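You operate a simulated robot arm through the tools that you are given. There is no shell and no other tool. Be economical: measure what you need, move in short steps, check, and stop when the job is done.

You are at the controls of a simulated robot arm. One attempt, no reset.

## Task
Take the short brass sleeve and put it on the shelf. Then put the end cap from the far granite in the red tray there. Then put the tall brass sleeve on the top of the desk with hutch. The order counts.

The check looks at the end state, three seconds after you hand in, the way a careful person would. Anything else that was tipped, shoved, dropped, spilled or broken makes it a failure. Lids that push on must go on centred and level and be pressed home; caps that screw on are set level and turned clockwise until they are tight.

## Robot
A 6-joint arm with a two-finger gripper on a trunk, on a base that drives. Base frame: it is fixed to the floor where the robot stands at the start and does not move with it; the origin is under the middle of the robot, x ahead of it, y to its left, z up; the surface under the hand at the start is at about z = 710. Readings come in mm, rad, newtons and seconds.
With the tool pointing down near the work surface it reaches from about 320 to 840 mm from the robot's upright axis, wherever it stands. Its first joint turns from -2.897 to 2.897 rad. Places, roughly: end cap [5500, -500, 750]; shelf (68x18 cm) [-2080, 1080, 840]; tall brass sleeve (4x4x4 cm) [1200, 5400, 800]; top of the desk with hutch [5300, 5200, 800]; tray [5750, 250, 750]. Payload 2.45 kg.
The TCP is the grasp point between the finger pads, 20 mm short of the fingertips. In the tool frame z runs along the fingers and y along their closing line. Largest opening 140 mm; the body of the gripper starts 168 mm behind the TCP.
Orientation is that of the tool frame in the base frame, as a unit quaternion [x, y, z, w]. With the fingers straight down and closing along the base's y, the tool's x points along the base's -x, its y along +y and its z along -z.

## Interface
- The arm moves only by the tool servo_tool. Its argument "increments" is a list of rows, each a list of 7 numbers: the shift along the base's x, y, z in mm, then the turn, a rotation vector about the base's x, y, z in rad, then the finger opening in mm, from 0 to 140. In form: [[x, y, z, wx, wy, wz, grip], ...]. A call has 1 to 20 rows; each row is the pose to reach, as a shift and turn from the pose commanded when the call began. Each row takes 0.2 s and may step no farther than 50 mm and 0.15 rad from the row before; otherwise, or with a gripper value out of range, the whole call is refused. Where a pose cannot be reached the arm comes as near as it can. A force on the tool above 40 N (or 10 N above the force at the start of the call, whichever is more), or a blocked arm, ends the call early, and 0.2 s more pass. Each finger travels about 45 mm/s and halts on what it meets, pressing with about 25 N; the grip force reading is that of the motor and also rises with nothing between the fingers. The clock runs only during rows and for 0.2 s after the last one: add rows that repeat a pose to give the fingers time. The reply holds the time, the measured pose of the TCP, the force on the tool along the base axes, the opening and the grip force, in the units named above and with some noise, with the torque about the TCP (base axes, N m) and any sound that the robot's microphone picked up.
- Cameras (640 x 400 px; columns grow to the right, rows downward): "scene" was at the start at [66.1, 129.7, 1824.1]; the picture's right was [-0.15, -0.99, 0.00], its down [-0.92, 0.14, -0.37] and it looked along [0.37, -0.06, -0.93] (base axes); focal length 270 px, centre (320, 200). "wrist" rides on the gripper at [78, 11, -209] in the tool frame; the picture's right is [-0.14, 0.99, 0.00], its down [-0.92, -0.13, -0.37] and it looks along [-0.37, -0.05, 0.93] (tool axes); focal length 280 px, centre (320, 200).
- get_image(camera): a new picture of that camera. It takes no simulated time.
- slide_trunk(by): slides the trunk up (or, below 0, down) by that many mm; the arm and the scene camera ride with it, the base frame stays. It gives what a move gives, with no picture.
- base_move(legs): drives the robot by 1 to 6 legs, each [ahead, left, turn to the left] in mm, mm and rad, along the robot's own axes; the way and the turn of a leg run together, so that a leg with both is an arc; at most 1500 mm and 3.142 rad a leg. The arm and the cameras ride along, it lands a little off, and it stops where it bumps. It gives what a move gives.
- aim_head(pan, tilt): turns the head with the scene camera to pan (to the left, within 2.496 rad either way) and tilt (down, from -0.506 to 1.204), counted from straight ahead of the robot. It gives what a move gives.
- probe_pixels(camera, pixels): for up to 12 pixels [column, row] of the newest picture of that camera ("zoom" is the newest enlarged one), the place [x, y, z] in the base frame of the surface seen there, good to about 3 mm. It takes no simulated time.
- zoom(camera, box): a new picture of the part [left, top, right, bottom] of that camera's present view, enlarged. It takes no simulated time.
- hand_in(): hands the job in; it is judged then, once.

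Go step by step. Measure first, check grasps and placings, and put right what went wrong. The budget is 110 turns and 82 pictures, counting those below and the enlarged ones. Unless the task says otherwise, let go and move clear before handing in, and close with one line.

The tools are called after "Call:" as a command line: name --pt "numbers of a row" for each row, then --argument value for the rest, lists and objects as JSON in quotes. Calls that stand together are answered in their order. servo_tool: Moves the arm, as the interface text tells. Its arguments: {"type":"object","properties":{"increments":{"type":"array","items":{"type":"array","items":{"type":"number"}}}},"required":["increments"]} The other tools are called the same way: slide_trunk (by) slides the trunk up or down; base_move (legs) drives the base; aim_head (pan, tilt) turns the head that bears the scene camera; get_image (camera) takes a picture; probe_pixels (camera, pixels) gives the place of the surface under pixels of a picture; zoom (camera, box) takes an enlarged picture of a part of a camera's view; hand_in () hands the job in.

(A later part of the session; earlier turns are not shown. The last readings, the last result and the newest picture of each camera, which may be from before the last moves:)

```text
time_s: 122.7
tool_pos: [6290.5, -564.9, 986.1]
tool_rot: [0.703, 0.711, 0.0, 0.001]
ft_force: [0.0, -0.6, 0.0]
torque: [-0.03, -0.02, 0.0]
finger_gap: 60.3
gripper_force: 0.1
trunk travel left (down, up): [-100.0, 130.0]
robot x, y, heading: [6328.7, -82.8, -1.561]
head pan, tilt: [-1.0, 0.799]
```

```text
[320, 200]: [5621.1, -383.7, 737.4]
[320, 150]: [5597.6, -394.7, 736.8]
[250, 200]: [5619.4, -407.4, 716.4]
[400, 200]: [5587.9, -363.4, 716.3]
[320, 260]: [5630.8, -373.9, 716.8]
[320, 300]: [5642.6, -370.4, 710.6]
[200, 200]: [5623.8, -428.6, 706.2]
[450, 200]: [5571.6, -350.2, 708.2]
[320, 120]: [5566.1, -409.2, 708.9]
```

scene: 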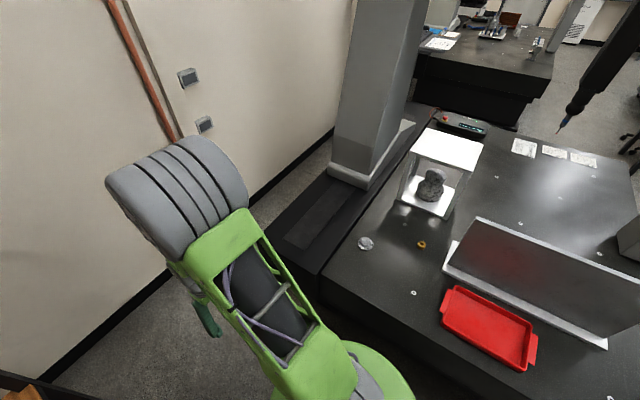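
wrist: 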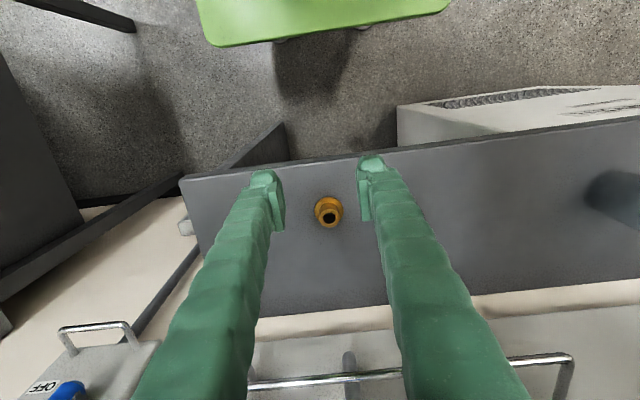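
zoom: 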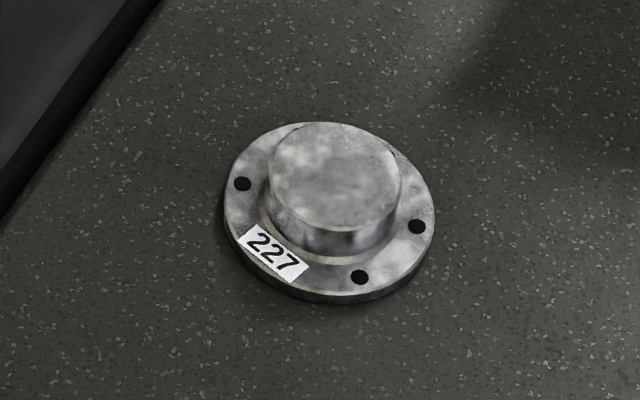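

This brass part is a plain ring, about 40 mm across and 22 mm tall, while the one I shelved is flanged and 27 mm tall. To settle which is "short", I'll compare with the tall sleeve from here by zooming.

Call:
aim_head --pan -2.4 --tilt 0.2

Call:
get_image --camera "scene"

```text
time_s: 124.2
tool_pos: [6289.2, -565.2, 985.9]
tool_rot: [0.704, 0.711, -0.001, 0.0]
ft_force: [0.2, -0.1, 0.5]
torque: [0.01, -0.01, 0.0]
finger_gap: 60.2
gripper_force: 0.0
trunk travel left (down, up): [-100.0, 130.0]
robot x, y, heading: [6325.9, -83.8, -1.561]
head pan, tilt: [-2.4, 0.201]
```

```text
47 pictures are left
```

scene: 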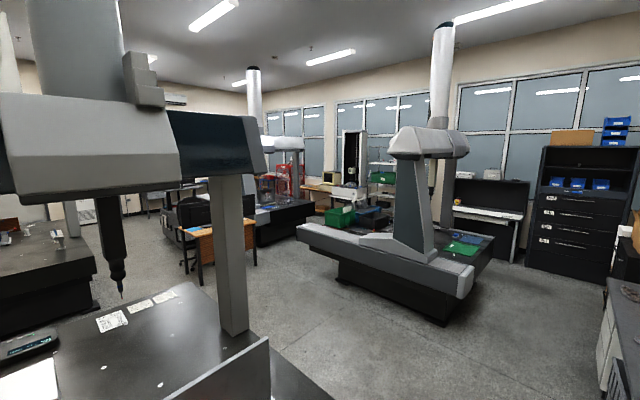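

Call:
zoom --camera "scene" --box '[272, 150, 352, 200]'

Call:
probe_pixels --camera "zoom" --pixels '[[100, 260], [250, 300], [320, 300], [400, 300], [450, 300], [560, 250], [320, 350], [480, 200], [200, 300]]'

```text
8.00 times, centred on (312, 175) of scene
```

zoom: 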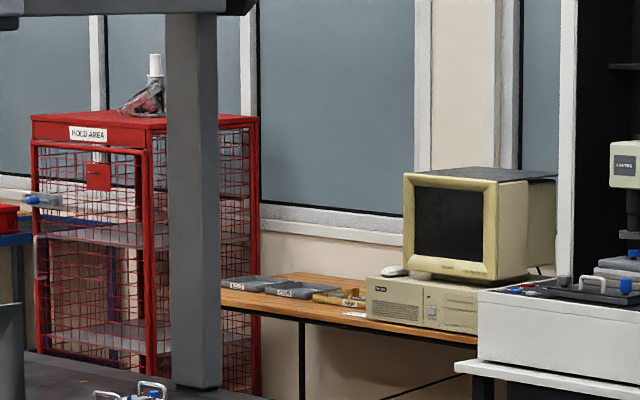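

```text
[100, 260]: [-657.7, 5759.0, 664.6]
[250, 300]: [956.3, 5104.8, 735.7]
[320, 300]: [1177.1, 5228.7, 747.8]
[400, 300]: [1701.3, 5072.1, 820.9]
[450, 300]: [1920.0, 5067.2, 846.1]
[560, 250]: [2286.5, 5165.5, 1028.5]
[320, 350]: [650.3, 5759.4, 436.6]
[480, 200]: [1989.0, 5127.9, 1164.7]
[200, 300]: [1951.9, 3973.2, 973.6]
```

Call:
zoom --camera "scene" --box '[298, 180, 322, 195]'

Call:
probe_pixels --camera "zoom" --pixels '[[320, 150], [430, 170], [330, 180], [480, 170], [540, 180], [150, 150]]'

```text
16.00 times, centred on (310, 188) of scene
```

zoom: 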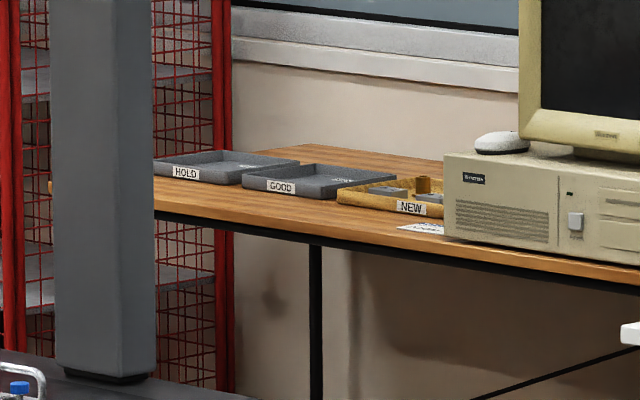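

```text
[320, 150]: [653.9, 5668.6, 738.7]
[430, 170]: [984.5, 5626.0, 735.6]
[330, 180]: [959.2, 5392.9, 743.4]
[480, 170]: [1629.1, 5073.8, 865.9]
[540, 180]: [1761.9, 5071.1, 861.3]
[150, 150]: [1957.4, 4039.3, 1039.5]
```

Call:
zoom --camera "scene" --box '[310, 185, 318, 190]'

Call:
probe_pixels --camera "zoom" --pixels '[[310, 150], [310, 110], [180, 190], [360, 200]]'

```text
16.00 times, centred on (314, 188) of scene
```

zoom: 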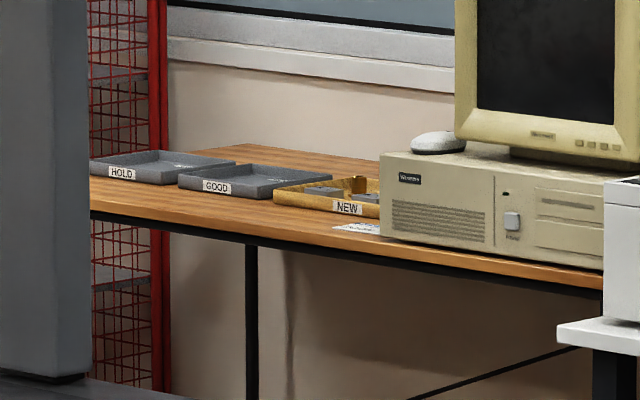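

```text
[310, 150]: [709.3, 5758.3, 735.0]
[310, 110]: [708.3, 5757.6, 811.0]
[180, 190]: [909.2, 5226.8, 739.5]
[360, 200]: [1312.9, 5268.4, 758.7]
```

The brass top at (424,184) in the NEW tray looks about as narrow as the flanged sleeve's tube. I'll measure its width with a row of probes.

Call:
zoom --camera "scene" --box '[298, 180, 322, 195]'

Call:
probe_pixels --camera "zoom" --pixels '[[408, 184], [412, 184], [415, 184], [418, 184], [421, 184], [424, 184], [427, 184], [430, 184], [433, 184], [436, 184], [440, 184], [424, 178]]'

```text
16.00 times, centred on (310, 188) of scene
```

zoom: 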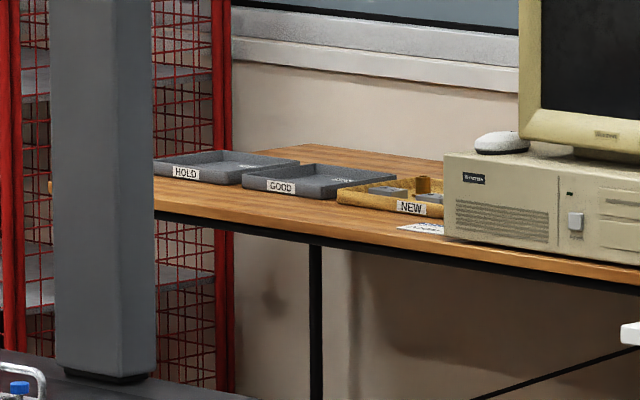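

```text
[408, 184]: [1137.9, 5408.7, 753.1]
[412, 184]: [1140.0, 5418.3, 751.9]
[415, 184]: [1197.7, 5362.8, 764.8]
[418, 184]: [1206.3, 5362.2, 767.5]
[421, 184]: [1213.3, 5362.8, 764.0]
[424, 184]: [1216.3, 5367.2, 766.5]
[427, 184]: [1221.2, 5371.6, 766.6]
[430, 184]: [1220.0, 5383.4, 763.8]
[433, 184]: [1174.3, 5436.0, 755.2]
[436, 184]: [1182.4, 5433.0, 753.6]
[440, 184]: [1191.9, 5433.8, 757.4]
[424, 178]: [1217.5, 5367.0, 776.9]
```

The brass in the NEW tray is about 30 mm wide and 40 mm tall on a 4 cm footprint, so it's the flanged family and the one I shelved was the right short one. Now I'll turn toward the granite for the end cap.

Call:
base_move --legs '[[0, 0, -1.58], [60, 60, 0]]'

Call:
aim_head --pan 0.1 --tilt 0.9

Call:
get_image --camera "scene"

Call:
get_image --camera "wrist"

```text
time_s: 129.3
tool_pos: [5784.2, -85.4, 984.5]
tool_rot: [1.0, -0.016, 0.0, -0.001]
ft_force: [-0.5, -0.9, -0.6]
torque: [0.01, -0.02, 0.01]
finger_gap: 60.2
gripper_force: 0.1
trunk travel left (down, up): [-100.0, 130.0]
robot x, y, heading: [6260.2, -144.7, 3.104]
head pan, tilt: [-2.4, 0.201]
```

```text
time_s: 131.6
tool_pos: [5785.2, -84.8, 987.0]
tool_rot: [1.0, -0.018, 0.0, 0.0]
ft_force: [0.2, 0.1, 0.6]
torque: [0.0, 0.04, 0.01]
finger_gap: 59.9
gripper_force: 0.2
trunk travel left (down, up): [-100.0, 130.0]
robot x, y, heading: [6264.5, -145.1, 3.107]
head pan, tilt: [0.099, 0.901]
```

```text
42 pictures are left
```

scene: 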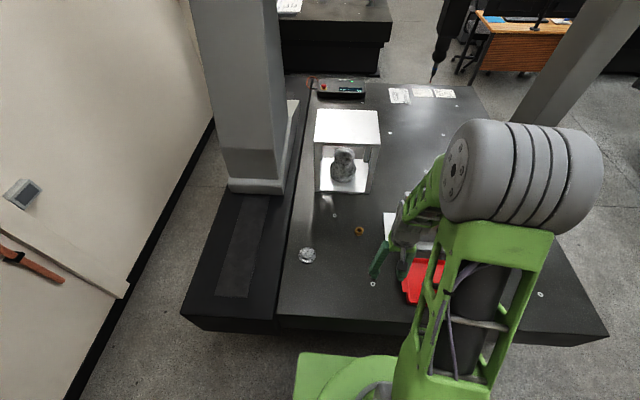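

```text
41 pictures are left
```

wrist: 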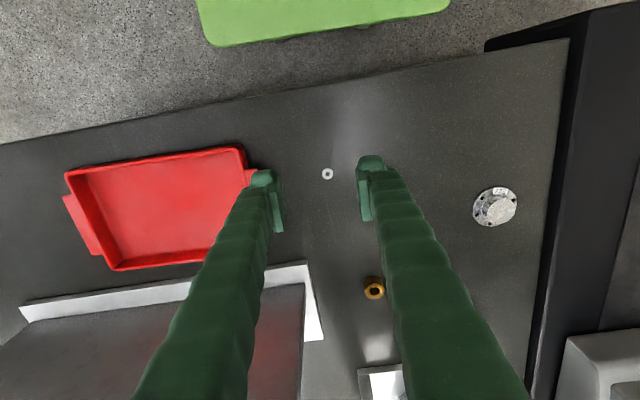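

Call:
zoom --camera "wrist" --box '[447, 177, 543, 237]'

Call:
probe_pixels --camera "zoom" --pixels '[[320, 190], [290, 190], [390, 190], [340, 150], [340, 250], [200, 210], [455, 190], [320, 70], [320, 330]]'

Call:
probe_pixels --camera "wrist" --pixels '[[160, 210], [70, 178], [240, 150], [115, 268], [110, 185], [215, 160], [130, 255], [205, 235], [80, 225], [300, 300]]'

```text
6.67 times, centred on (495, 207) of wrist
```

zoom: 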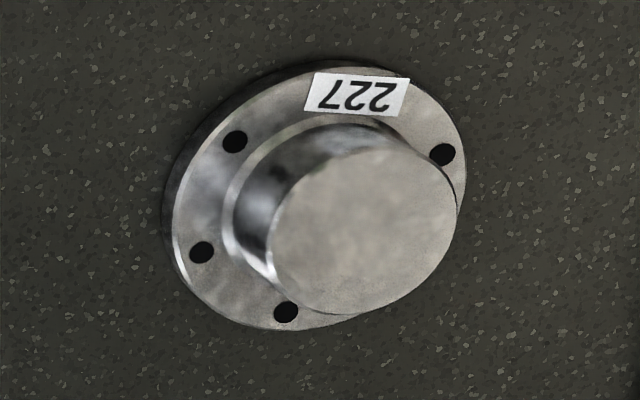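

```text
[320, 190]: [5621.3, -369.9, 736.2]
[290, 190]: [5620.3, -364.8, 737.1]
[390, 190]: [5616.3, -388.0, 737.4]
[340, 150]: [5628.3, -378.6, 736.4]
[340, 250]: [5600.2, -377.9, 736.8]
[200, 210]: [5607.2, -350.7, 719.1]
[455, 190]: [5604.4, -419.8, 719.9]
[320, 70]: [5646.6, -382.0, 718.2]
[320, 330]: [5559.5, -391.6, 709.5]
```

```text
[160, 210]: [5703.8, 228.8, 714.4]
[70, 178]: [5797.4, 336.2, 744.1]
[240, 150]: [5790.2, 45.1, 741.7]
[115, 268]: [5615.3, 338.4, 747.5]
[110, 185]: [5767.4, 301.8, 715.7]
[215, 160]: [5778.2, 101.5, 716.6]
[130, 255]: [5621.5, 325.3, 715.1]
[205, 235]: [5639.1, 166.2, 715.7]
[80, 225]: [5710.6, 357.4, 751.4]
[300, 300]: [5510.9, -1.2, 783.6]
```

Cap boss: centre about (5607, -380), top z 737, about 48 mm across, with the flange top at about 718. I'll move above it and check.

Call:
servo_tool --pt "-22 -36 -10 0 0 0 80" --pt "-45 -73 -20 0 0 0 100" --pt "-67 -110 -40 0 0 0 100" --pt "-89 -147 -60 0 0 0 100" --pt "-111 -184 -80 0 0 0 100" --pt "-133 -221 -100 0 0 0 100" --pt "-155 -258 -120 0 0 0 100" --pt "-178 -295 -140 0 0 0 100" --pt "-178 -295 -180 0 0 0 100" --pt "-178 -295 -180 0 0 0 100"

Call:
get_image --camera "wrist"

```text
time_s: 133.8
tool_pos: [5605.4, -382.4, 806.4]
tool_rot: [1.0, -0.018, -0.001, 0.0]
ft_force: [0.0, 0.3, 0.6]
torque: [0.0, -0.01, 0.02]
finger_gap: 100.1
gripper_force: 0.0
trunk travel left (down, up): [-100.0, 130.0]
robot x, y, heading: [6260.6, -144.6, 3.107]
head pan, tilt: [0.099, 0.901]
```

```text
39 pictures are left
```

wrist: 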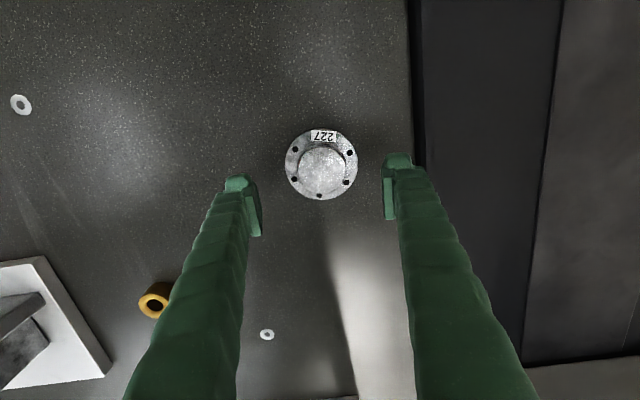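

Call:
probe_pixels --camera "wrist" --pixels '[[322, 168], [306, 168], [338, 168], [322, 153], [322, 186], [290, 165], [353, 165]]'

```text
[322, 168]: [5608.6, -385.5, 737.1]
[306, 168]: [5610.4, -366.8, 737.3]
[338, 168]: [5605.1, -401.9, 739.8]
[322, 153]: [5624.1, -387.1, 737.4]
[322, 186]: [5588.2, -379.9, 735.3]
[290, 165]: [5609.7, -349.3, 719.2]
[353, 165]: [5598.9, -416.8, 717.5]
```

It's centred. I'll go down to z about 740 and close on the boss.

Call:
servo_tool --pt "1 0 -35 0 0 0 100" --pt "1 0 -55 0 0 0 100" --pt "1 0 -66 0 0 0 90" --pt "1 0 -66 0 0 0 70" --pt "1 0 -66 0 0 0 50" --pt "1 0 -66 0 0 0 30" --pt "1 0 -66 0 0 0 30" --pt "1 0 -66 0 0 0 10" --pt "1 0 -66 0 0 0 10"

Call:
servo_tool --pt "0 0 1 0 0 0 10" --pt "0 0 4 0 0 0 10" --pt "0 0 9 0 0 0 10" --pt "0 0 15 0 0 0 10" --pt "0 0 20 0 0 0 10"

Call:
get_image --camera "wrist"

```text
time_s: 135.8
tool_pos: [5606.8, -380.2, 739.1]
tool_rot: [1.0, -0.018, -0.001, 0.0]
ft_force: [-0.4, -0.1, 0.4]
torque: [-0.02, 0.09, 0.02]
finger_gap: 48.5
gripper_force: 25.4
trunk travel left (down, up): [-100.0, 130.0]
robot x, y, heading: [6261.9, -140.5, 3.107]
head pan, tilt: [0.099, 0.901]
```

```text
time_s: 137.0
tool_pos: [5607.6, -381.2, 760.1]
tool_rot: [1.0, -0.018, 0.001, 0.0]
ft_force: [-0.2, 1.4, -1.5]
torque: [0.04, 0.01, 0.02]
finger_gap: 48.5
gripper_force: 25.2
trunk travel left (down, up): [-100.0, 130.0]
robot x, y, heading: [6259.5, -141.0, 3.11]
head pan, tilt: [0.099, 0.901]
```

```text
38 pictures are left
```

wrist: 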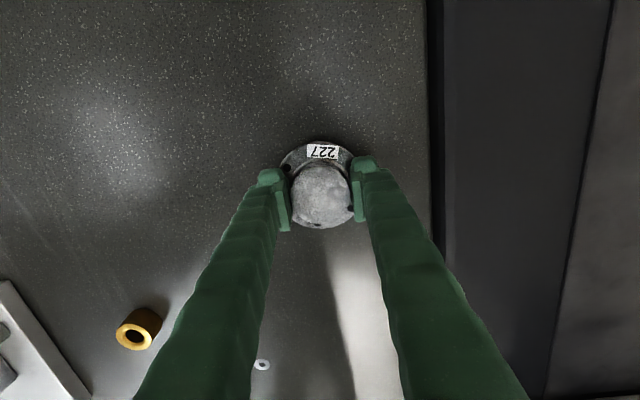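

The cap is held: 48.5 mm opening and it rose with the hand. I'll lift it higher, then carry it to above the tray at (5706, 200).

Call:
servo_tool --pt "0 0 4 0 0 0 10" --pt "0 0 12 0 0 0 10" --pt "0 0 24 0 0 0 10" --pt "0 0 38 0 0 0 10" --pt "0 0 52 0 0 0 10" --pt "0 0 66 0 0 0 10" --pt "0 0 80 0 0 0 10" --pt "0 0 94 0 0 0 10" --pt "2 10 104 0 0 0 10" --pt "7 25 110 0 0 0 10" --pt "12 45 110 0 0 0 10" --pt "18 70 110 0 0 0 10" --pt "24 100 110 0 0 0 10" --pt "30 130 110 0 0 0 10" --pt "36 160 110 0 0 0 10" --pt "42 190 110 0 0 0 10" --pt "48 220 110 0 0 0 10" --pt "54 250 110 0 0 0 10" --pt "60 275 110 0 0 0 10" --pt "64 290 110 0 0 0 10"

Call:
servo_tool --pt "2 10 0 0 0 0 10" --pt "7 30 0 0 0 0 10" --pt "12 60 0 0 0 0 10" --pt "16 90 0 0 0 0 10" --pt "20 120 0 0 0 0 10" --pt "24 150 0 0 0 0 10" --pt "28 180 0 0 0 0 10" --pt "32 210 0 0 0 0 10" --pt "34 240 0 0 0 0 10" --pt "34 265 0 0 0 0 10" --pt "34 283 0 0 0 0 10" --pt "34 290 0 0 0 0 10" --pt "34 290 0 0 0 0 10"

Call:
get_image --camera "wrist"

```text
time_s: 141.2
tool_pos: [5672.9, -90.9, 869.7]
tool_rot: [1.0, -0.017, 0.0, 0.0]
ft_force: [-0.3, 0.8, -2.2]
torque: [0.0, 0.0, -0.02]
finger_gap: 48.2
gripper_force: 25.2
trunk travel left (down, up): [-100.0, 130.0]
robot x, y, heading: [6259.4, -139.8, 3.102]
head pan, tilt: [0.099, 0.901]
```

```text
time_s: 144.0
tool_pos: [5705.5, 200.2, 869.4]
tool_rot: [1.0, -0.017, 0.0, -0.001]
ft_force: [-0.6, 0.4, -1.9]
torque: [0.01, 0.02, -0.03]
finger_gap: 48.4
gripper_force: 25.4
trunk travel left (down, up): [-100.0, 130.0]
robot x, y, heading: [6263.1, -142.1, 3.111]
head pan, tilt: [0.099, 0.901]
```

```text
37 pictures are left
```

wrist: 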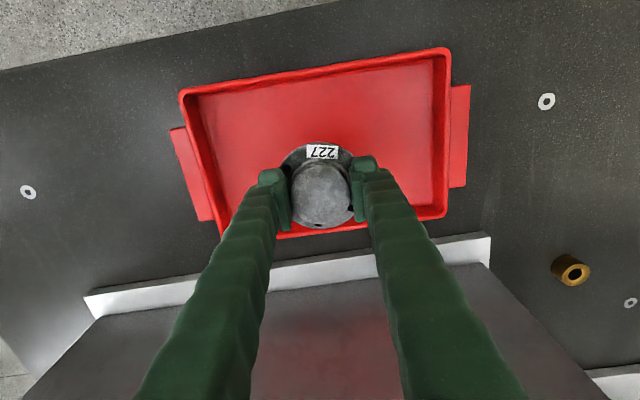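

The cap is above the tray. I'll lower it to just over the floor and creep to contact.

Call:
servo_tool --pt "0 0 -5 0 0 0 10" --pt "0 0 -18 0 0 0 10" --pt "0 0 -34 0 0 0 10" --pt "0 0 -50 0 0 0 10" --pt "0 0 -66 0 0 0 10" --pt "0 0 -82 0 0 0 10" --pt "0 0 -96 0 0 0 10" --pt "0 0 -108 0 0 0 10" --pt "0 0 -115 0 0 0 10" --pt "0 0 -119 0 0 0 10" --pt "0 0 -121 0 0 0 10" --pt "0 0 -121 0 0 0 10"

Call:
servo_tool --pt "0 0 -1 0 0 0 10" --pt "0 0 -2 0 0 0 10" --pt "0 0 -3 0 0 0 10"

```text
time_s: 146.6
tool_pos: [5706.2, 198.4, 748.4]
tool_rot: [1.0, -0.018, 0.0, 0.0]
ft_force: [0.0, -0.3, -2.3]
torque: [0.02, -0.03, 0.03]
finger_gap: 48.6
gripper_force: 24.7
trunk travel left (down, up): [-100.0, 130.0]
robot x, y, heading: [6264.5, -144.3, 3.108]
head pan, tilt: [0.099, 0.901]
```

```text
time_s: 147.4
tool_pos: [5706.8, 201.7, 746.9]
tool_rot: [1.0, -0.018, -0.001, 0.0]
ft_force: [-0.8, 1.3, -1.6]
torque: [-0.02, 0.01, 0.03]
finger_gap: 48.4
gripper_force: 25.0
trunk travel left (down, up): [-100.0, 130.0]
robot x, y, heading: [6262.4, -144.2, 3.103]
head pan, tilt: [0.099, 0.901]
```

Call:
servo_tool --pt "0 0 -1 0 0 0 10" --pt "0 0 -2 0 0 0 10"

Call:
servo_tool --pt "0 0 -1 0 0 0 10"

```text
time_s: 148.0
tool_pos: [5704.4, 199.3, 745.1]
tool_rot: [1.0, -0.018, -0.001, 0.0]
ft_force: [1.2, -1.4, 2.8]
torque: [-0.03, -0.16, -0.01]
finger_gap: 48.5
gripper_force: 24.9
trunk travel left (down, up): [-100.0, 130.0]
robot x, y, heading: [6264.9, -139.2, 3.108]
head pan, tilt: [0.099, 0.901]
```

```text
time_s: 148.4
tool_pos: [5705.1, 200.3, 744.6]
tool_rot: [1.0, -0.019, 0.0, -0.001]
ft_force: [1.3, -1.3, 12.0]
torque: [-0.16, -0.25, -0.07]
finger_gap: 48.5
gripper_force: 25.1
trunk travel left (down, up): [-100.0, 130.0]
robot x, y, heading: [6260.2, -145.1, 3.116]
head pan, tilt: [0.099, 0.901]
```

There's contact. I'll release and rise.

Call:
servo_tool --pt "0 0 1 0 0 0 47" --pt "0 0 1 0 0 0 60" --pt "0 0 1 0 0 0 75" --pt "0 0 1 0 0 0 90" --pt "0 0 1 0 0 0 90" --pt "0 0 20 0 0 0 90" --pt "0 0 60 0 0 0 90" --pt "0 0 105 0 0 0 90" --pt "20 -30 140 0 0 0 90" --pt "40 -60 175 0 0 0 90" --pt "60 -90 205 0 0 0 80" --pt "80 -120 235 0 0 0 70"

Call:
get_image --camera "wrist"

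```text
refused: row 9 steps farther than a row can; nothing moved
```

```text
36 pictures are left
```

wrist: 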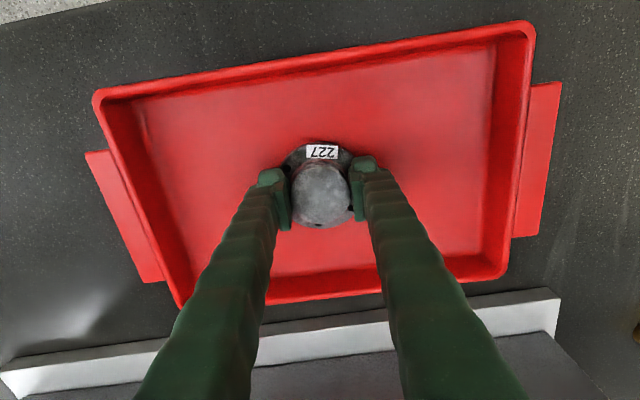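

Call:
servo_tool --pt "0 0 1 0 0 0 47" --pt "0 0 1 0 0 0 60" --pt "0 0 1 0 0 0 75" --pt "0 0 1 0 0 0 90" --pt "0 0 1 0 0 0 90" --pt "0 0 20 0 0 0 90" --pt "0 0 60 0 0 0 90" --pt "0 0 105 0 0 0 90" --pt "15 -30 135 0 0 0 90" --pt "30 -60 165 0 0 0 90" --pt "45 -90 195 0 0 0 80" --pt "60 -120 225 0 0 0 70"

Call:
get_image --camera "wrist"

```text
time_s: 151.0
tool_pos: [5765.3, 78.2, 967.8]
tool_rot: [1.0, -0.018, -0.001, 0.0]
ft_force: [-0.8, -0.4, 0.4]
torque: [0.01, 0.05, -0.03]
finger_gap: 70.0
gripper_force: 0.0
trunk travel left (down, up): [-100.0, 130.0]
robot x, y, heading: [6266.4, -140.9, 3.107]
head pan, tilt: [0.099, 0.901]
```

```text
35 pictures are left
```

wrist: 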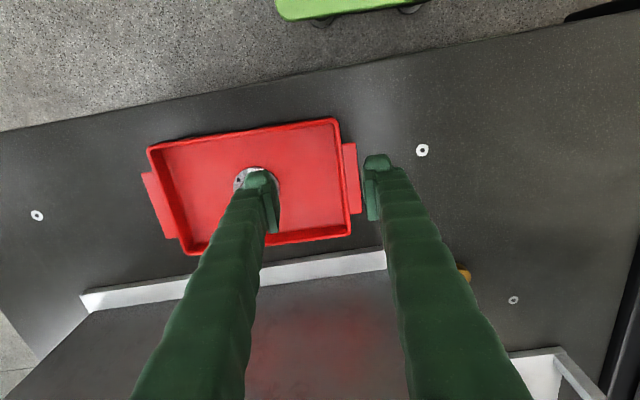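

The cap sits in the red tray. Now I'll leave the gap sideways toward +y and survey the way to the tall sleeve.

Call:
base_move --legs '[[0, -750, 0.03], [0, -800, 0]]'

Call:
aim_head --pan -0.9 --tilt 0.4

Call:
get_image --camera "scene"

```text
time_s: 164.8
tool_pos: [5788.2, 1592.9, 968.4]
tool_rot: [1.0, -0.008, -0.001, 0.0]
ft_force: [-0.8, 0.6, 0.5]
torque: [0.0, -0.03, -0.04]
finger_gap: 69.9
gripper_force: 0.0
trunk travel left (down, up): [-100.0, 130.0]
robot x, y, heading: [6286.4, 1380.2, 3.125]
head pan, tilt: [0.099, 0.901]
```

```text
time_s: 166.1
tool_pos: [5788.7, 1593.3, 967.8]
tool_rot: [1.0, -0.007, 0.0, 0.0]
ft_force: [0.4, -0.3, 0.7]
torque: [0.0, -0.01, -0.01]
finger_gap: 70.2
gripper_force: 0.0
trunk travel left (down, up): [-100.0, 130.0]
robot x, y, heading: [6289.5, 1381.7, 3.128]
head pan, tilt: [-0.901, 0.4]
```

```text
34 pictures are left
```

scene: 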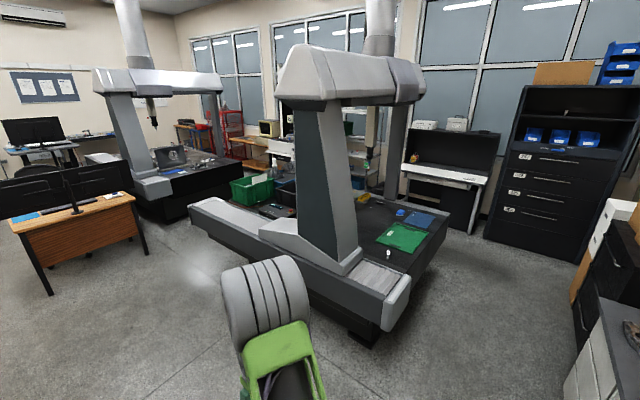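

Call:
probe_pixels --camera "scene" --pixels '[[365, 345], [440, 262], [395, 310], [195, 210], [218, 248], [200, 225], [240, 185], [468, 230], [475, 185], [405, 190], [500, 242], [172, 218]]'

Call:
zoom --camera "scene" --box '[368, 110, 528, 210]'

Call:
zoom --camera "scene" --box '[140, 100, 332, 220]'

```text
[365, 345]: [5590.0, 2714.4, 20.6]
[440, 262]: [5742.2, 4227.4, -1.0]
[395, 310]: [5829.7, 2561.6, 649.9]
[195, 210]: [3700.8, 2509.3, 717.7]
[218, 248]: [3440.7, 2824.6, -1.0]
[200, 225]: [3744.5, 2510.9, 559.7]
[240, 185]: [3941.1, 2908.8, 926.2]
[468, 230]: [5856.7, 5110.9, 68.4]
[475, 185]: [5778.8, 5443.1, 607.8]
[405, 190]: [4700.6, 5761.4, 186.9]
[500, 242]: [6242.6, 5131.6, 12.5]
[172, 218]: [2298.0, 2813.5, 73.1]
```

```text
4.00 times, centred on (448, 160) of scene
```

zoom: 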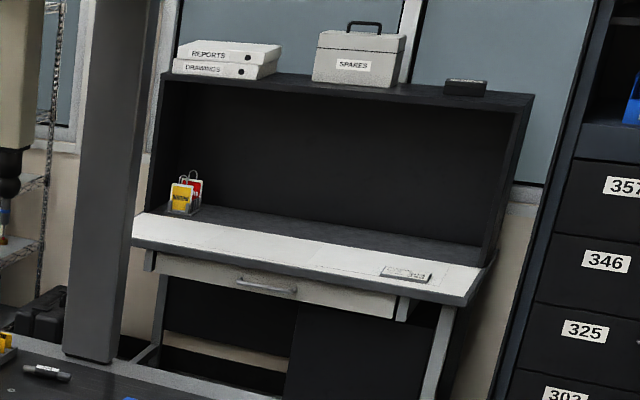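

```text
3.33 times, centred on (236, 160) of scene
```

zoom: 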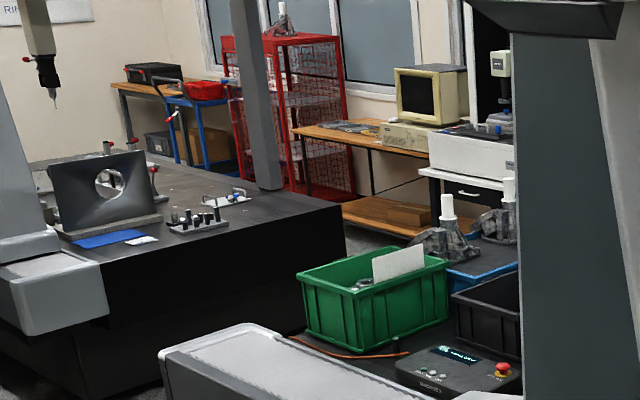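

Hutch desk: front at y≈5110, x≈4700–5850. CMM3 occupies about x 3700–5850 and y 2510–4200. I'll centre the arm, turn to +y, drive up past CMM3's end, and look along the aisle.

Call:
servo_tool --pt "8 -40 0 0 0 0 70" --pt "16 -80 10 0 0 0 70" --pt "24 -120 20 0 0 0 70" --pt "32 -160 30 0 0 0 70" --pt "42 -208 30 0 0 0 70"

Call:
base_move --legs '[[0, 0, -1.555], [1300, 30, 0], [1350, 0, 0]]'

Call:
aim_head --pan 1.1 --tilt 0.55

Call:
get_image --camera "scene"

```text
time_s: 167.3
tool_pos: [5830.6, 1382.9, 997.2]
tool_rot: [1.0, -0.007, -0.001, -0.001]
ft_force: [0.5, -0.1, -0.3]
torque: [0.04, 0.0, -0.01]
finger_gap: 70.1
gripper_force: 0.0
trunk travel left (down, up): [-100.0, 130.0]
robot x, y, heading: [6292.3, 1382.4, 3.13]
head pan, tilt: [-0.901, 0.4]
```

```text
time_s: 183.9
tool_pos: [6370.6, 4461.9, 997.2]
tool_rot: [-0.693, 0.721, 0.001, 0.0]
ft_force: [-0.3, 0.4, 0.6]
torque: [0.0, -0.04, -0.02]
finger_gap: 70.0
gripper_force: 0.0
trunk travel left (down, up): [-100.0, 130.0]
robot x, y, heading: [6357.5, 4007.5, 1.526]
head pan, tilt: [-0.901, 0.4]
```

```text
time_s: 185.8
tool_pos: [6372.4, 4462.7, 997.2]
tool_rot: [-0.693, 0.721, 0.001, 0.001]
ft_force: [0.1, -0.3, -0.2]
torque: [-0.01, 0.0, 0.02]
finger_gap: 70.0
gripper_force: 0.1
trunk travel left (down, up): [-100.0, 130.0]
robot x, y, heading: [6353.6, 4002.5, 1.527]
head pan, tilt: [1.1, 0.55]
```

```text
31 pictures are left
```

scene: 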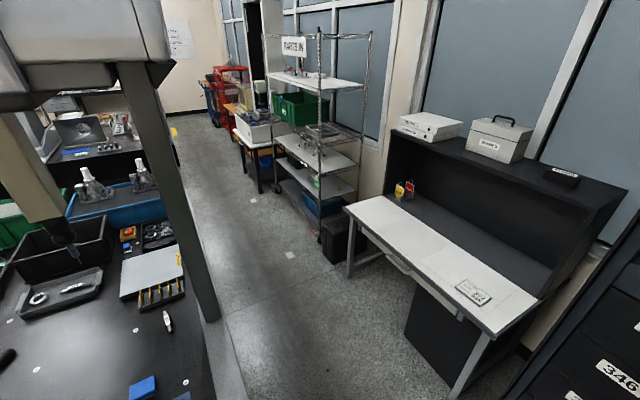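

The aisle behind CMM3 is open. I'll probe its edges.

Call:
probe_pixels --camera "scene" --pixels '[[245, 385], [222, 320], [445, 395], [348, 275], [320, 240], [275, 190], [245, 150], [205, 130], [180, 150], [350, 210], [480, 325], [440, 270]]'

Call:
zoom --camera "scene" --box '[150, 50, 310, 150]'

```text
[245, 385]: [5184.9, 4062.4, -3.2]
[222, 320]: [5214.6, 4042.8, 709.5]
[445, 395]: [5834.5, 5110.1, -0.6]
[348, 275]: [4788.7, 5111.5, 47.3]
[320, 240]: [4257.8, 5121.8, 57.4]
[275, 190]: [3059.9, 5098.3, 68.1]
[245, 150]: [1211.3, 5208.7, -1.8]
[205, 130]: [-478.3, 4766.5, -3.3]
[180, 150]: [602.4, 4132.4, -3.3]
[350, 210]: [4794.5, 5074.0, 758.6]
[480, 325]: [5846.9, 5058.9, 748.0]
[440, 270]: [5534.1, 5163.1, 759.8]
```

```text
4.00 times, centred on (230, 100) of scene
```

zoom: 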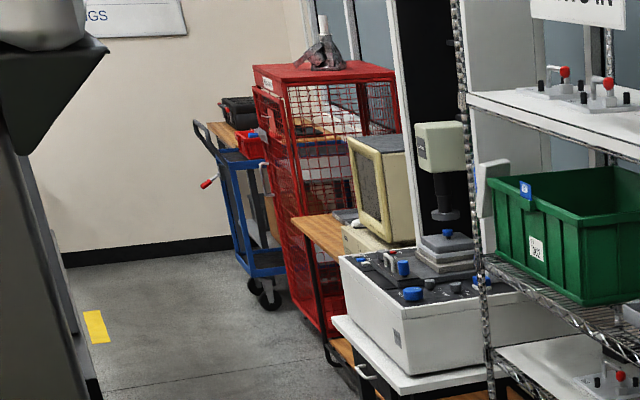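

The aisle is 1 m wide, y 4060–5060. I'll go up to y≈4400, turn left to face -x, and drive along y≈4550.

Call:
base_move --legs '[[390, 0, 0], [0, 0, 1.614], [700, -150, 0], [1300, 0, 0]]'

Call:
aim_head --pan 0 --tilt 0.5

Call:
get_image --camera "scene"

```text
time_s: 201.8
tool_pos: [3902.8, 4551.8, 996.5]
tool_rot: [1.0, -0.009, 0.001, 0.0]
ft_force: [0.9, 0.1, 0.6]
torque: [0.01, -0.03, 0.01]
finger_gap: 69.8
gripper_force: 0.0
trunk travel left (down, up): [-100.0, 130.0]
robot x, y, heading: [4363.1, 4545.0, 3.123]
head pan, tilt: [1.1, 0.55]
```

```text
time_s: 203.2
tool_pos: [3903.7, 4550.9, 997.1]
tool_rot: [1.0, -0.01, -0.001, 0.0]
ft_force: [0.7, 0.4, 1.3]
torque: [0.0, 0.02, 0.0]
finger_gap: 70.1
gripper_force: 0.1
trunk travel left (down, up): [-100.0, 130.0]
robot x, y, heading: [4363.4, 4546.8, 3.121]
head pan, tilt: [0.0, 0.499]
```

```text
29 pictures are left
```

scene: 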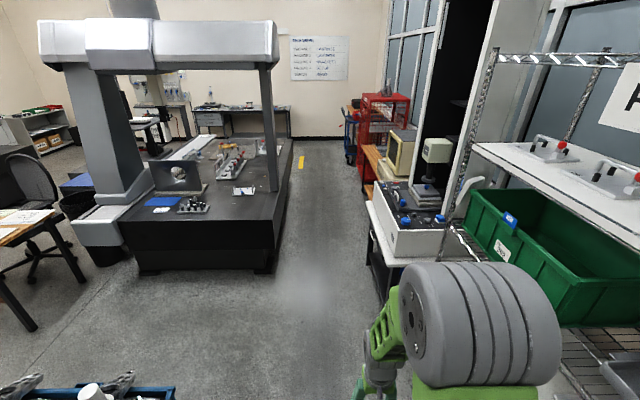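

Call:
probe_pixels --camera "scene" --pixels '[[268, 270], [285, 190], [370, 205], [380, 300], [365, 160], [350, 160]]'

Call:
base_move --legs '[[1400, 0, 0.0], [1300, 0, 0.02]]'

Call:
aim_head --pan -0.8 --tilt 0.6

Call:
get_image --camera "scene"

```text
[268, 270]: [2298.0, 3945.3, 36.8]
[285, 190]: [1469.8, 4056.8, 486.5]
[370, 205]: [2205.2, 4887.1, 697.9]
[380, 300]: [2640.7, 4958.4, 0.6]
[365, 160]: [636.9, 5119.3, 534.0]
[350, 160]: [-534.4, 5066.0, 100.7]
```

```text
time_s: 216.2
tool_pos: [1225.6, 4513.1, 996.9]
tool_rot: [1.0, 0.014, 0.0, 0.0]
ft_force: [-0.4, 0.2, -0.4]
torque: [0.01, -0.02, -0.01]
finger_gap: 70.1
gripper_force: 0.0
trunk travel left (down, up): [-100.0, 130.0]
robot x, y, heading: [1687.0, 4530.0, -3.114]
head pan, tilt: [0.0, 0.499]
```

```text
time_s: 217.3
tool_pos: [1225.3, 4512.3, 996.7]
tool_rot: [1.0, 0.014, 0.0, 0.0]
ft_force: [-0.1, -0.2, 0.9]
torque: [0.03, -0.02, 0.01]
finger_gap: 69.9
gripper_force: 0.1
trunk travel left (down, up): [-100.0, 130.0]
robot x, y, heading: [1687.6, 4527.0, -3.112]
head pan, tilt: [-0.799, 0.6]
```

```text
28 pictures are left
```

scene: 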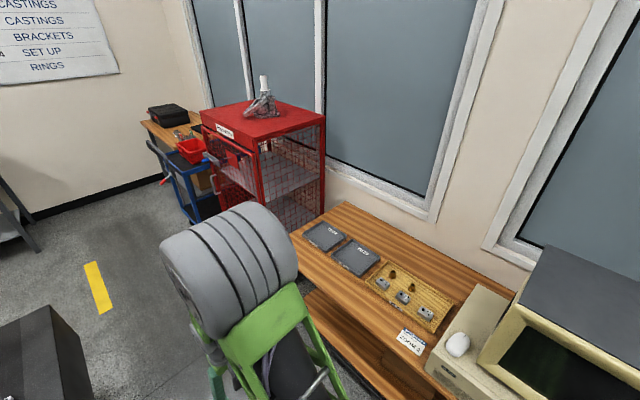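

Call:
zoom --camera "scene" --box '[360, 250, 472, 320]'

Call:
probe_pixels --camera "zoom" --pixels '[[190, 145], [193, 130], [307, 222], [310, 195], [120, 195], [250, 265], [380, 350], [60, 170], [480, 330], [150, 60], [560, 300], [360, 230]]'

```text
5.71 times, centred on (416, 285) of scene
```

zoom: 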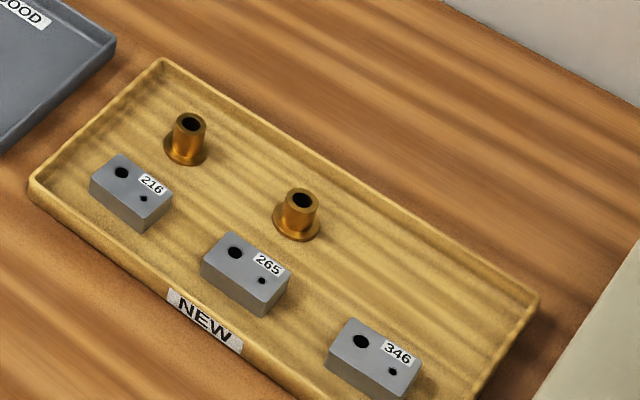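

```text
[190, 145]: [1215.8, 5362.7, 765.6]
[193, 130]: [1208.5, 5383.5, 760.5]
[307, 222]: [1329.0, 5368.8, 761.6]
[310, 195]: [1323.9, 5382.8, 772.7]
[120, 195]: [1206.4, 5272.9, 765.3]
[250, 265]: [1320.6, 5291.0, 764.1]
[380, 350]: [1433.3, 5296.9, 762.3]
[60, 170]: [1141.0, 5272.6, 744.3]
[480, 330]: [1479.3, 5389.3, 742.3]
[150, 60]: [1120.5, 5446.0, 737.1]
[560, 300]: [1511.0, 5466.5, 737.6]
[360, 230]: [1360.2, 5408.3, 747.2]
```

Two brass sleeves stand in this tray: one near (1213, 5375) and one near (1326, 5378). I need both heights, so I'll bring the wrist camera over the tray.

Call:
base_move --legs '[[430, 0, 0], [0, 0, -1.6], [100, 0, 0]]'

Call:
aim_head --pan 0.2 --tilt 0.9

Call:
get_image --camera "wrist"

Call:
get_image --camera "scene"

```text
time_s: 224.6
tool_pos: [1264.9, 5076.7, 995.9]
tool_rot: [-0.699, 0.716, 0.0, 0.0]
ft_force: [-0.3, 0.6, -0.6]
torque: [-0.09, 0.01, -0.03]
finger_gap: 70.0
gripper_force: 0.0
trunk travel left (down, up): [-100.0, 130.0]
robot x, y, heading: [1259.1, 4619.9, 1.549]
head pan, tilt: [-0.799, 0.6]
```

```text
time_s: 225.9
tool_pos: [1265.5, 5075.2, 997.5]
tool_rot: [-0.698, 0.716, 0.0, 0.0]
ft_force: [0.0, 0.3, -0.3]
torque: [0.0, 0.04, 0.03]
finger_gap: 70.0
gripper_force: 0.0
trunk travel left (down, up): [-100.0, 130.0]
robot x, y, heading: [1260.8, 4617.0, 1.549]
head pan, tilt: [0.201, 0.901]
```

```text
26 pictures are left
```

wrist: 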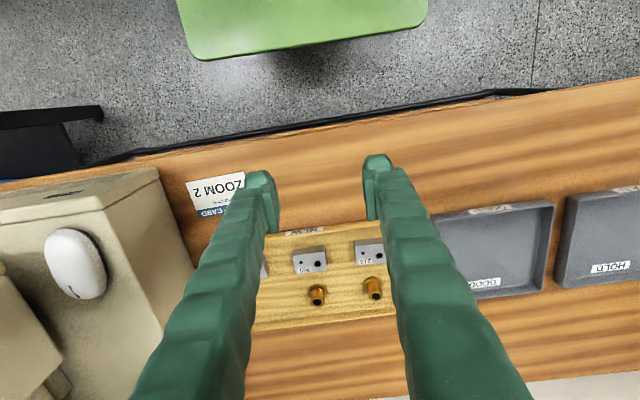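

```text
25 pictures are left
```

scene: 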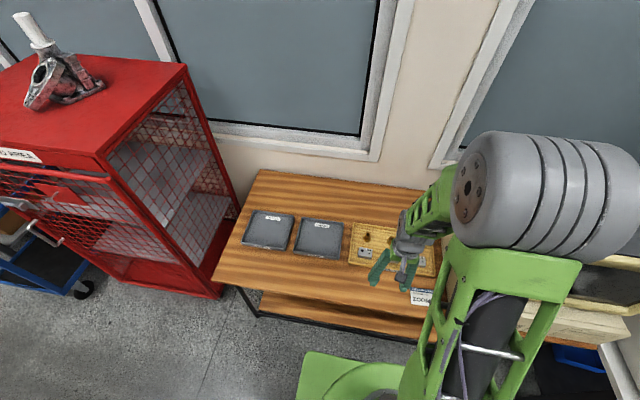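

Now I'll zoom the wrist view on the two sleeves and measure.

Call:
zoom --camera "wrist" --box '[284, 260, 396, 330]'

Call:
probe_pixels --camera "zoom" --pixels '[[165, 230], [192, 240], [218, 225], [190, 265], [490, 170], [532, 170], [510, 200], [508, 150], [330, 200], [505, 90], [190, 160], [225, 175]]'

```text
5.71 times, centred on (340, 295) of wrist
```

zoom: 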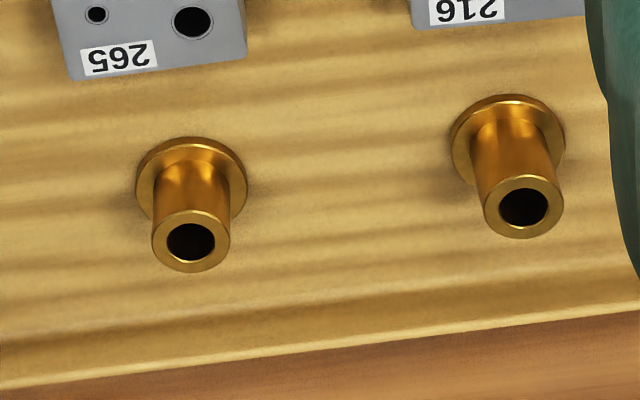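

```text
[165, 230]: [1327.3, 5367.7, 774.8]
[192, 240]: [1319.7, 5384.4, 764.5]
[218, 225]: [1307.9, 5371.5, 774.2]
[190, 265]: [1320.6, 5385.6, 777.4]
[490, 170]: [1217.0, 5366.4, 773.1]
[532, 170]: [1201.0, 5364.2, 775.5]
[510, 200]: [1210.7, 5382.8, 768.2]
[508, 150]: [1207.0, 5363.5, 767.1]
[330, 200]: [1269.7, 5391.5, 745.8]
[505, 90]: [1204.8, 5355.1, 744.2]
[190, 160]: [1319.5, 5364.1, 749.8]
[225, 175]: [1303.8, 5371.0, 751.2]
```

The tray sleeves differ in height. I'll probe both rims and the tray floor for exact values.

Call:
probe_pixels --camera "zoom" --pixels '[[492, 215], [555, 208], [525, 232], [523, 181], [160, 245], [223, 240], [192, 216], [192, 267], [330, 150], [400, 200], [460, 120], [150, 180]]'

```text
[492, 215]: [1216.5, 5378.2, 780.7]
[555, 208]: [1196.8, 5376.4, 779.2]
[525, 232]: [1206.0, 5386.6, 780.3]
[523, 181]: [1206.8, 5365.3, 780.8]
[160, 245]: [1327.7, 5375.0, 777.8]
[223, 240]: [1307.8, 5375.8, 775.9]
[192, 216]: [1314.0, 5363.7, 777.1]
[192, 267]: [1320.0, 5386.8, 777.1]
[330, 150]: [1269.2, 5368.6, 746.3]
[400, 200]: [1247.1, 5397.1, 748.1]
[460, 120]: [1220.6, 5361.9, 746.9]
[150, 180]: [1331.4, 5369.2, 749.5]
```

Sleeve 216 is the taller one: top z 780, centred at (1206.5, 5376). The other tops out at 777, and the shelved one is clearly shortest. I'll move above the tall one.

Call:
servo_tool --pt "-8 40 0 0 0 0 70" --pt "-16 80 0 0 0 0 70" --pt "-24 120 0 0 0 0 70" --pt "-32 160 0 0 0 0 70" --pt "-40 200 0 0 0 0 70" --pt "-48 240 -20 0 0 0 70" --pt "-54 275 -45 0 0 0 70" --pt "-59 300 -80 0 0 0 70" --pt "-59 300 -120 0 0 0 70" --pt "-59 300 -150 0 0 0 70" --pt "-59 300 -150 0 0 0 70"

Call:
zoom --camera "wrist" --box '[224, 110, 416, 230]'

```text
time_s: 228.3
tool_pos: [1206.4, 5373.0, 846.9]
tool_rot: [-0.698, 0.716, 0.0, 0.001]
ft_force: [-0.5, -0.6, -0.6]
torque: [0.03, 0.02, 0.0]
finger_gap: 70.1
gripper_force: 0.1
trunk travel left (down, up): [-100.0, 130.0]
robot x, y, heading: [1254.9, 4615.4, 1.545]
head pan, tilt: [0.201, 0.901]
```

```text
3.33 times, centred on (320, 170) of wrist
```

zoom: 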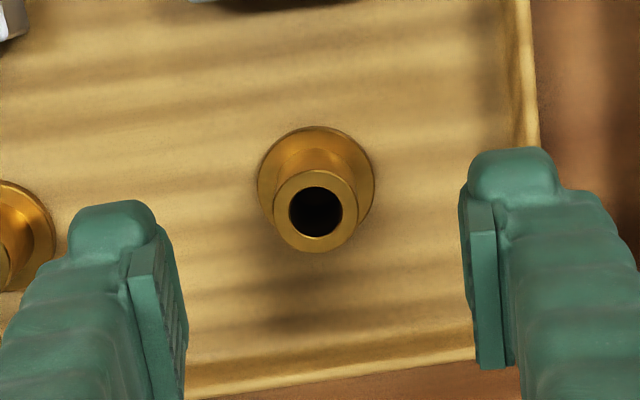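

Call:
probe_pixels --camera "zoom" --pixels '[[282, 212], [350, 212], [316, 178], [316, 245], [268, 180], [368, 180], [318, 135], [200, 180], [420, 180]]'

Call:
servo_tool --pt "0 3 -30 0 0 0 60" --pt "0 3 -55 0 0 0 56" --pt "0 3 -65 0 0 0 56" --pt "0 3 -65 0 0 0 56"

```text
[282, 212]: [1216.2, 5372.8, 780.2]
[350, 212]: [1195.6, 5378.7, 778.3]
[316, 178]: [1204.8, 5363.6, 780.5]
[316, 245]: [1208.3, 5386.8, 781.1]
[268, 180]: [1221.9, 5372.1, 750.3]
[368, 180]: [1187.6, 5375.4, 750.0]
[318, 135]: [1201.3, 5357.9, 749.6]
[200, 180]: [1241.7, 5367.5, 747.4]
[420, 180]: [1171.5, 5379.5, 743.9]
```

```text
time_s: 229.3
tool_pos: [1203.4, 5378.4, 780.9]
tool_rot: [-0.698, 0.716, 0.0, 0.001]
ft_force: [-0.3, 0.0, -0.5]
torque: [-0.03, 0.03, -0.01]
finger_gap: 56.2
gripper_force: 0.1
trunk travel left (down, up): [-100.0, 130.0]
robot x, y, heading: [1256.9, 4619.4, 1.545]
head pan, tilt: [0.201, 0.901]
```

The measurements agree: height about 35 mm, flange top at 750. I'll go down to z about 773, close and lift slowly.

Call:
servo_tool --pt "1 -1 -4 0 0 0 56" --pt "1 -1 -9 0 0 0 50" --pt "1 -1 -9 0 0 0 35" --pt "1 -1 -9 0 0 0 20" --pt "1 -1 -9 0 0 0 0" --pt "1 -1 -9 0 0 0 0" --pt "1 -1 -9 0 0 0 0" --pt "1 -1 -9 0 0 0 0"

Call:
servo_tool --pt "0 0 1 0 0 0 0" --pt "0 0 3 0 0 0 0" --pt "0 0 7 0 0 0 0" --pt "0 0 13 0 0 0 0" --pt "0 0 20 0 0 0 0" --pt "0 0 26 0 0 0 0" --pt "0 0 30 0 0 0 0"

Call:
get_image --camera "wrist"

```text
time_s: 231.1
tool_pos: [1205.4, 5377.8, 772.4]
tool_rot: [-0.698, 0.716, 0.0, 0.0]
ft_force: [-0.1, 0.6, -0.4]
torque: [-0.01, 0.0, 0.03]
finger_gap: 25.9
gripper_force: 25.5
trunk travel left (down, up): [-100.0, 130.0]
robot x, y, heading: [1257.1, 4610.9, 1.542]
head pan, tilt: [0.201, 0.901]
```

```text
time_s: 232.7
tool_pos: [1205.8, 5376.4, 802.2]
tool_rot: [-0.699, 0.715, 0.0, 0.0]
ft_force: [-0.2, -0.6, -2.1]
torque: [0.0, 0.01, 0.04]
finger_gap: 25.6
gripper_force: 25.0
trunk travel left (down, up): [-100.0, 130.0]
robot x, y, heading: [1258.3, 4615.0, 1.548]
head pan, tilt: [0.201, 0.901]
```

```text
22 pictures are left
```

wrist: 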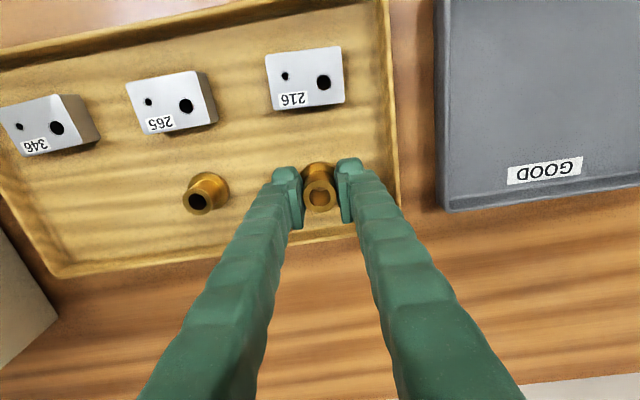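

The tall sleeve is held (25.6 mm) and rose cleanly. I'll lift it higher and draw it back toward the robot.

Call:
servo_tool --pt "0 0 4 0 0 0 0" --pt "0 0 12 0 0 0 0" --pt "0 0 24 0 0 0 0" --pt "0 0 38 0 0 0 0" --pt "0 0 52 0 0 0 0" --pt "0 0 66 0 0 0 0" --pt "0 0 80 0 0 0 0" --pt "0 0 94 0 0 0 0" --pt "0 -8 108 0 0 0 0" --pt "2 -22 122 0 0 0 0" --pt "5 -40 135 0 0 0 0" --pt "10 -60 146 0 0 0 0" --pt "15 -82 154 0 0 0 0" --pt "20 -106 158 0 0 0 0" --pt "25 -130 160 0 0 0 0" --pt "30 -154 160 0 0 0 0" --pt "35 -178 160 0 0 0 0" --pt "40 -200 160 0 0 0 0" --pt "45 -216 160 0 0 0 0" --pt "48 -224 160 0 0 0 0"

Call:
servo_tool --pt "1 -8 0 0 0 0 0" --pt "2 -24 0 0 0 0 0" --pt "3 -42 0 0 0 0 0" --pt "4 -58 0 0 0 0 0" --pt "4 -70 0 0 0 0 0" --pt "4 -76 0 0 0 0 0"

Call:
base_move --legs '[[-70, 0, 0], [0, 0, -1.55]]'

Call:
get_image --camera "wrist"

```text
time_s: 236.9
tool_pos: [1255.7, 5153.5, 962.9]
tool_rot: [-0.698, 0.716, 0.0, 0.001]
ft_force: [0.4, -0.4, -1.8]
torque: [-0.02, 0.02, -0.02]
finger_gap: 25.8
gripper_force: 25.0
trunk travel left (down, up): [-100.0, 130.0]
robot x, y, heading: [1254.9, 4614.3, 1.549]
head pan, tilt: [0.201, 0.901]
```

```text
time_s: 238.3
tool_pos: [1260.1, 5077.6, 962.4]
tool_rot: [-0.699, 0.715, 0.001, 0.001]
ft_force: [0.2, 0.3, -0.2]
torque: [0.0, 0.01, -0.03]
finger_gap: 25.3
gripper_force: 24.9
trunk travel left (down, up): [-100.0, 130.0]
robot x, y, heading: [1255.7, 4615.8, 1.548]
head pan, tilt: [0.201, 0.901]
```

```text
time_s: 243.0
tool_pos: [1716.1, 4572.8, 961.3]
tool_rot: [-0.022, 1.0, 0.0, 0.001]
ft_force: [0.5, 0.1, -1.6]
torque: [0.0, 0.01, 0.0]
finger_gap: 25.7
gripper_force: 25.2
trunk travel left (down, up): [-100.0, 130.0]
robot x, y, heading: [1255.1, 4545.3, 0.043]
head pan, tilt: [0.201, 0.901]
```

```text
21 pictures are left
```

wrist: 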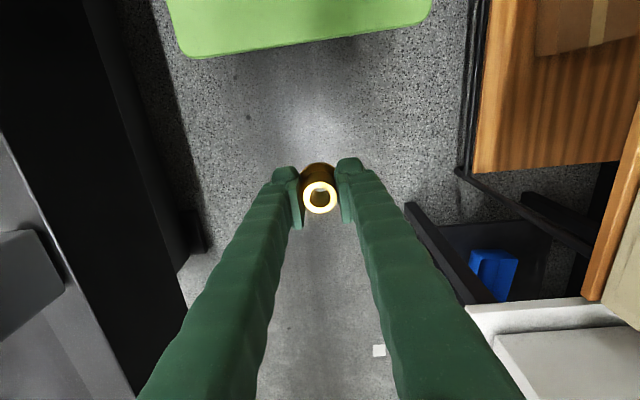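

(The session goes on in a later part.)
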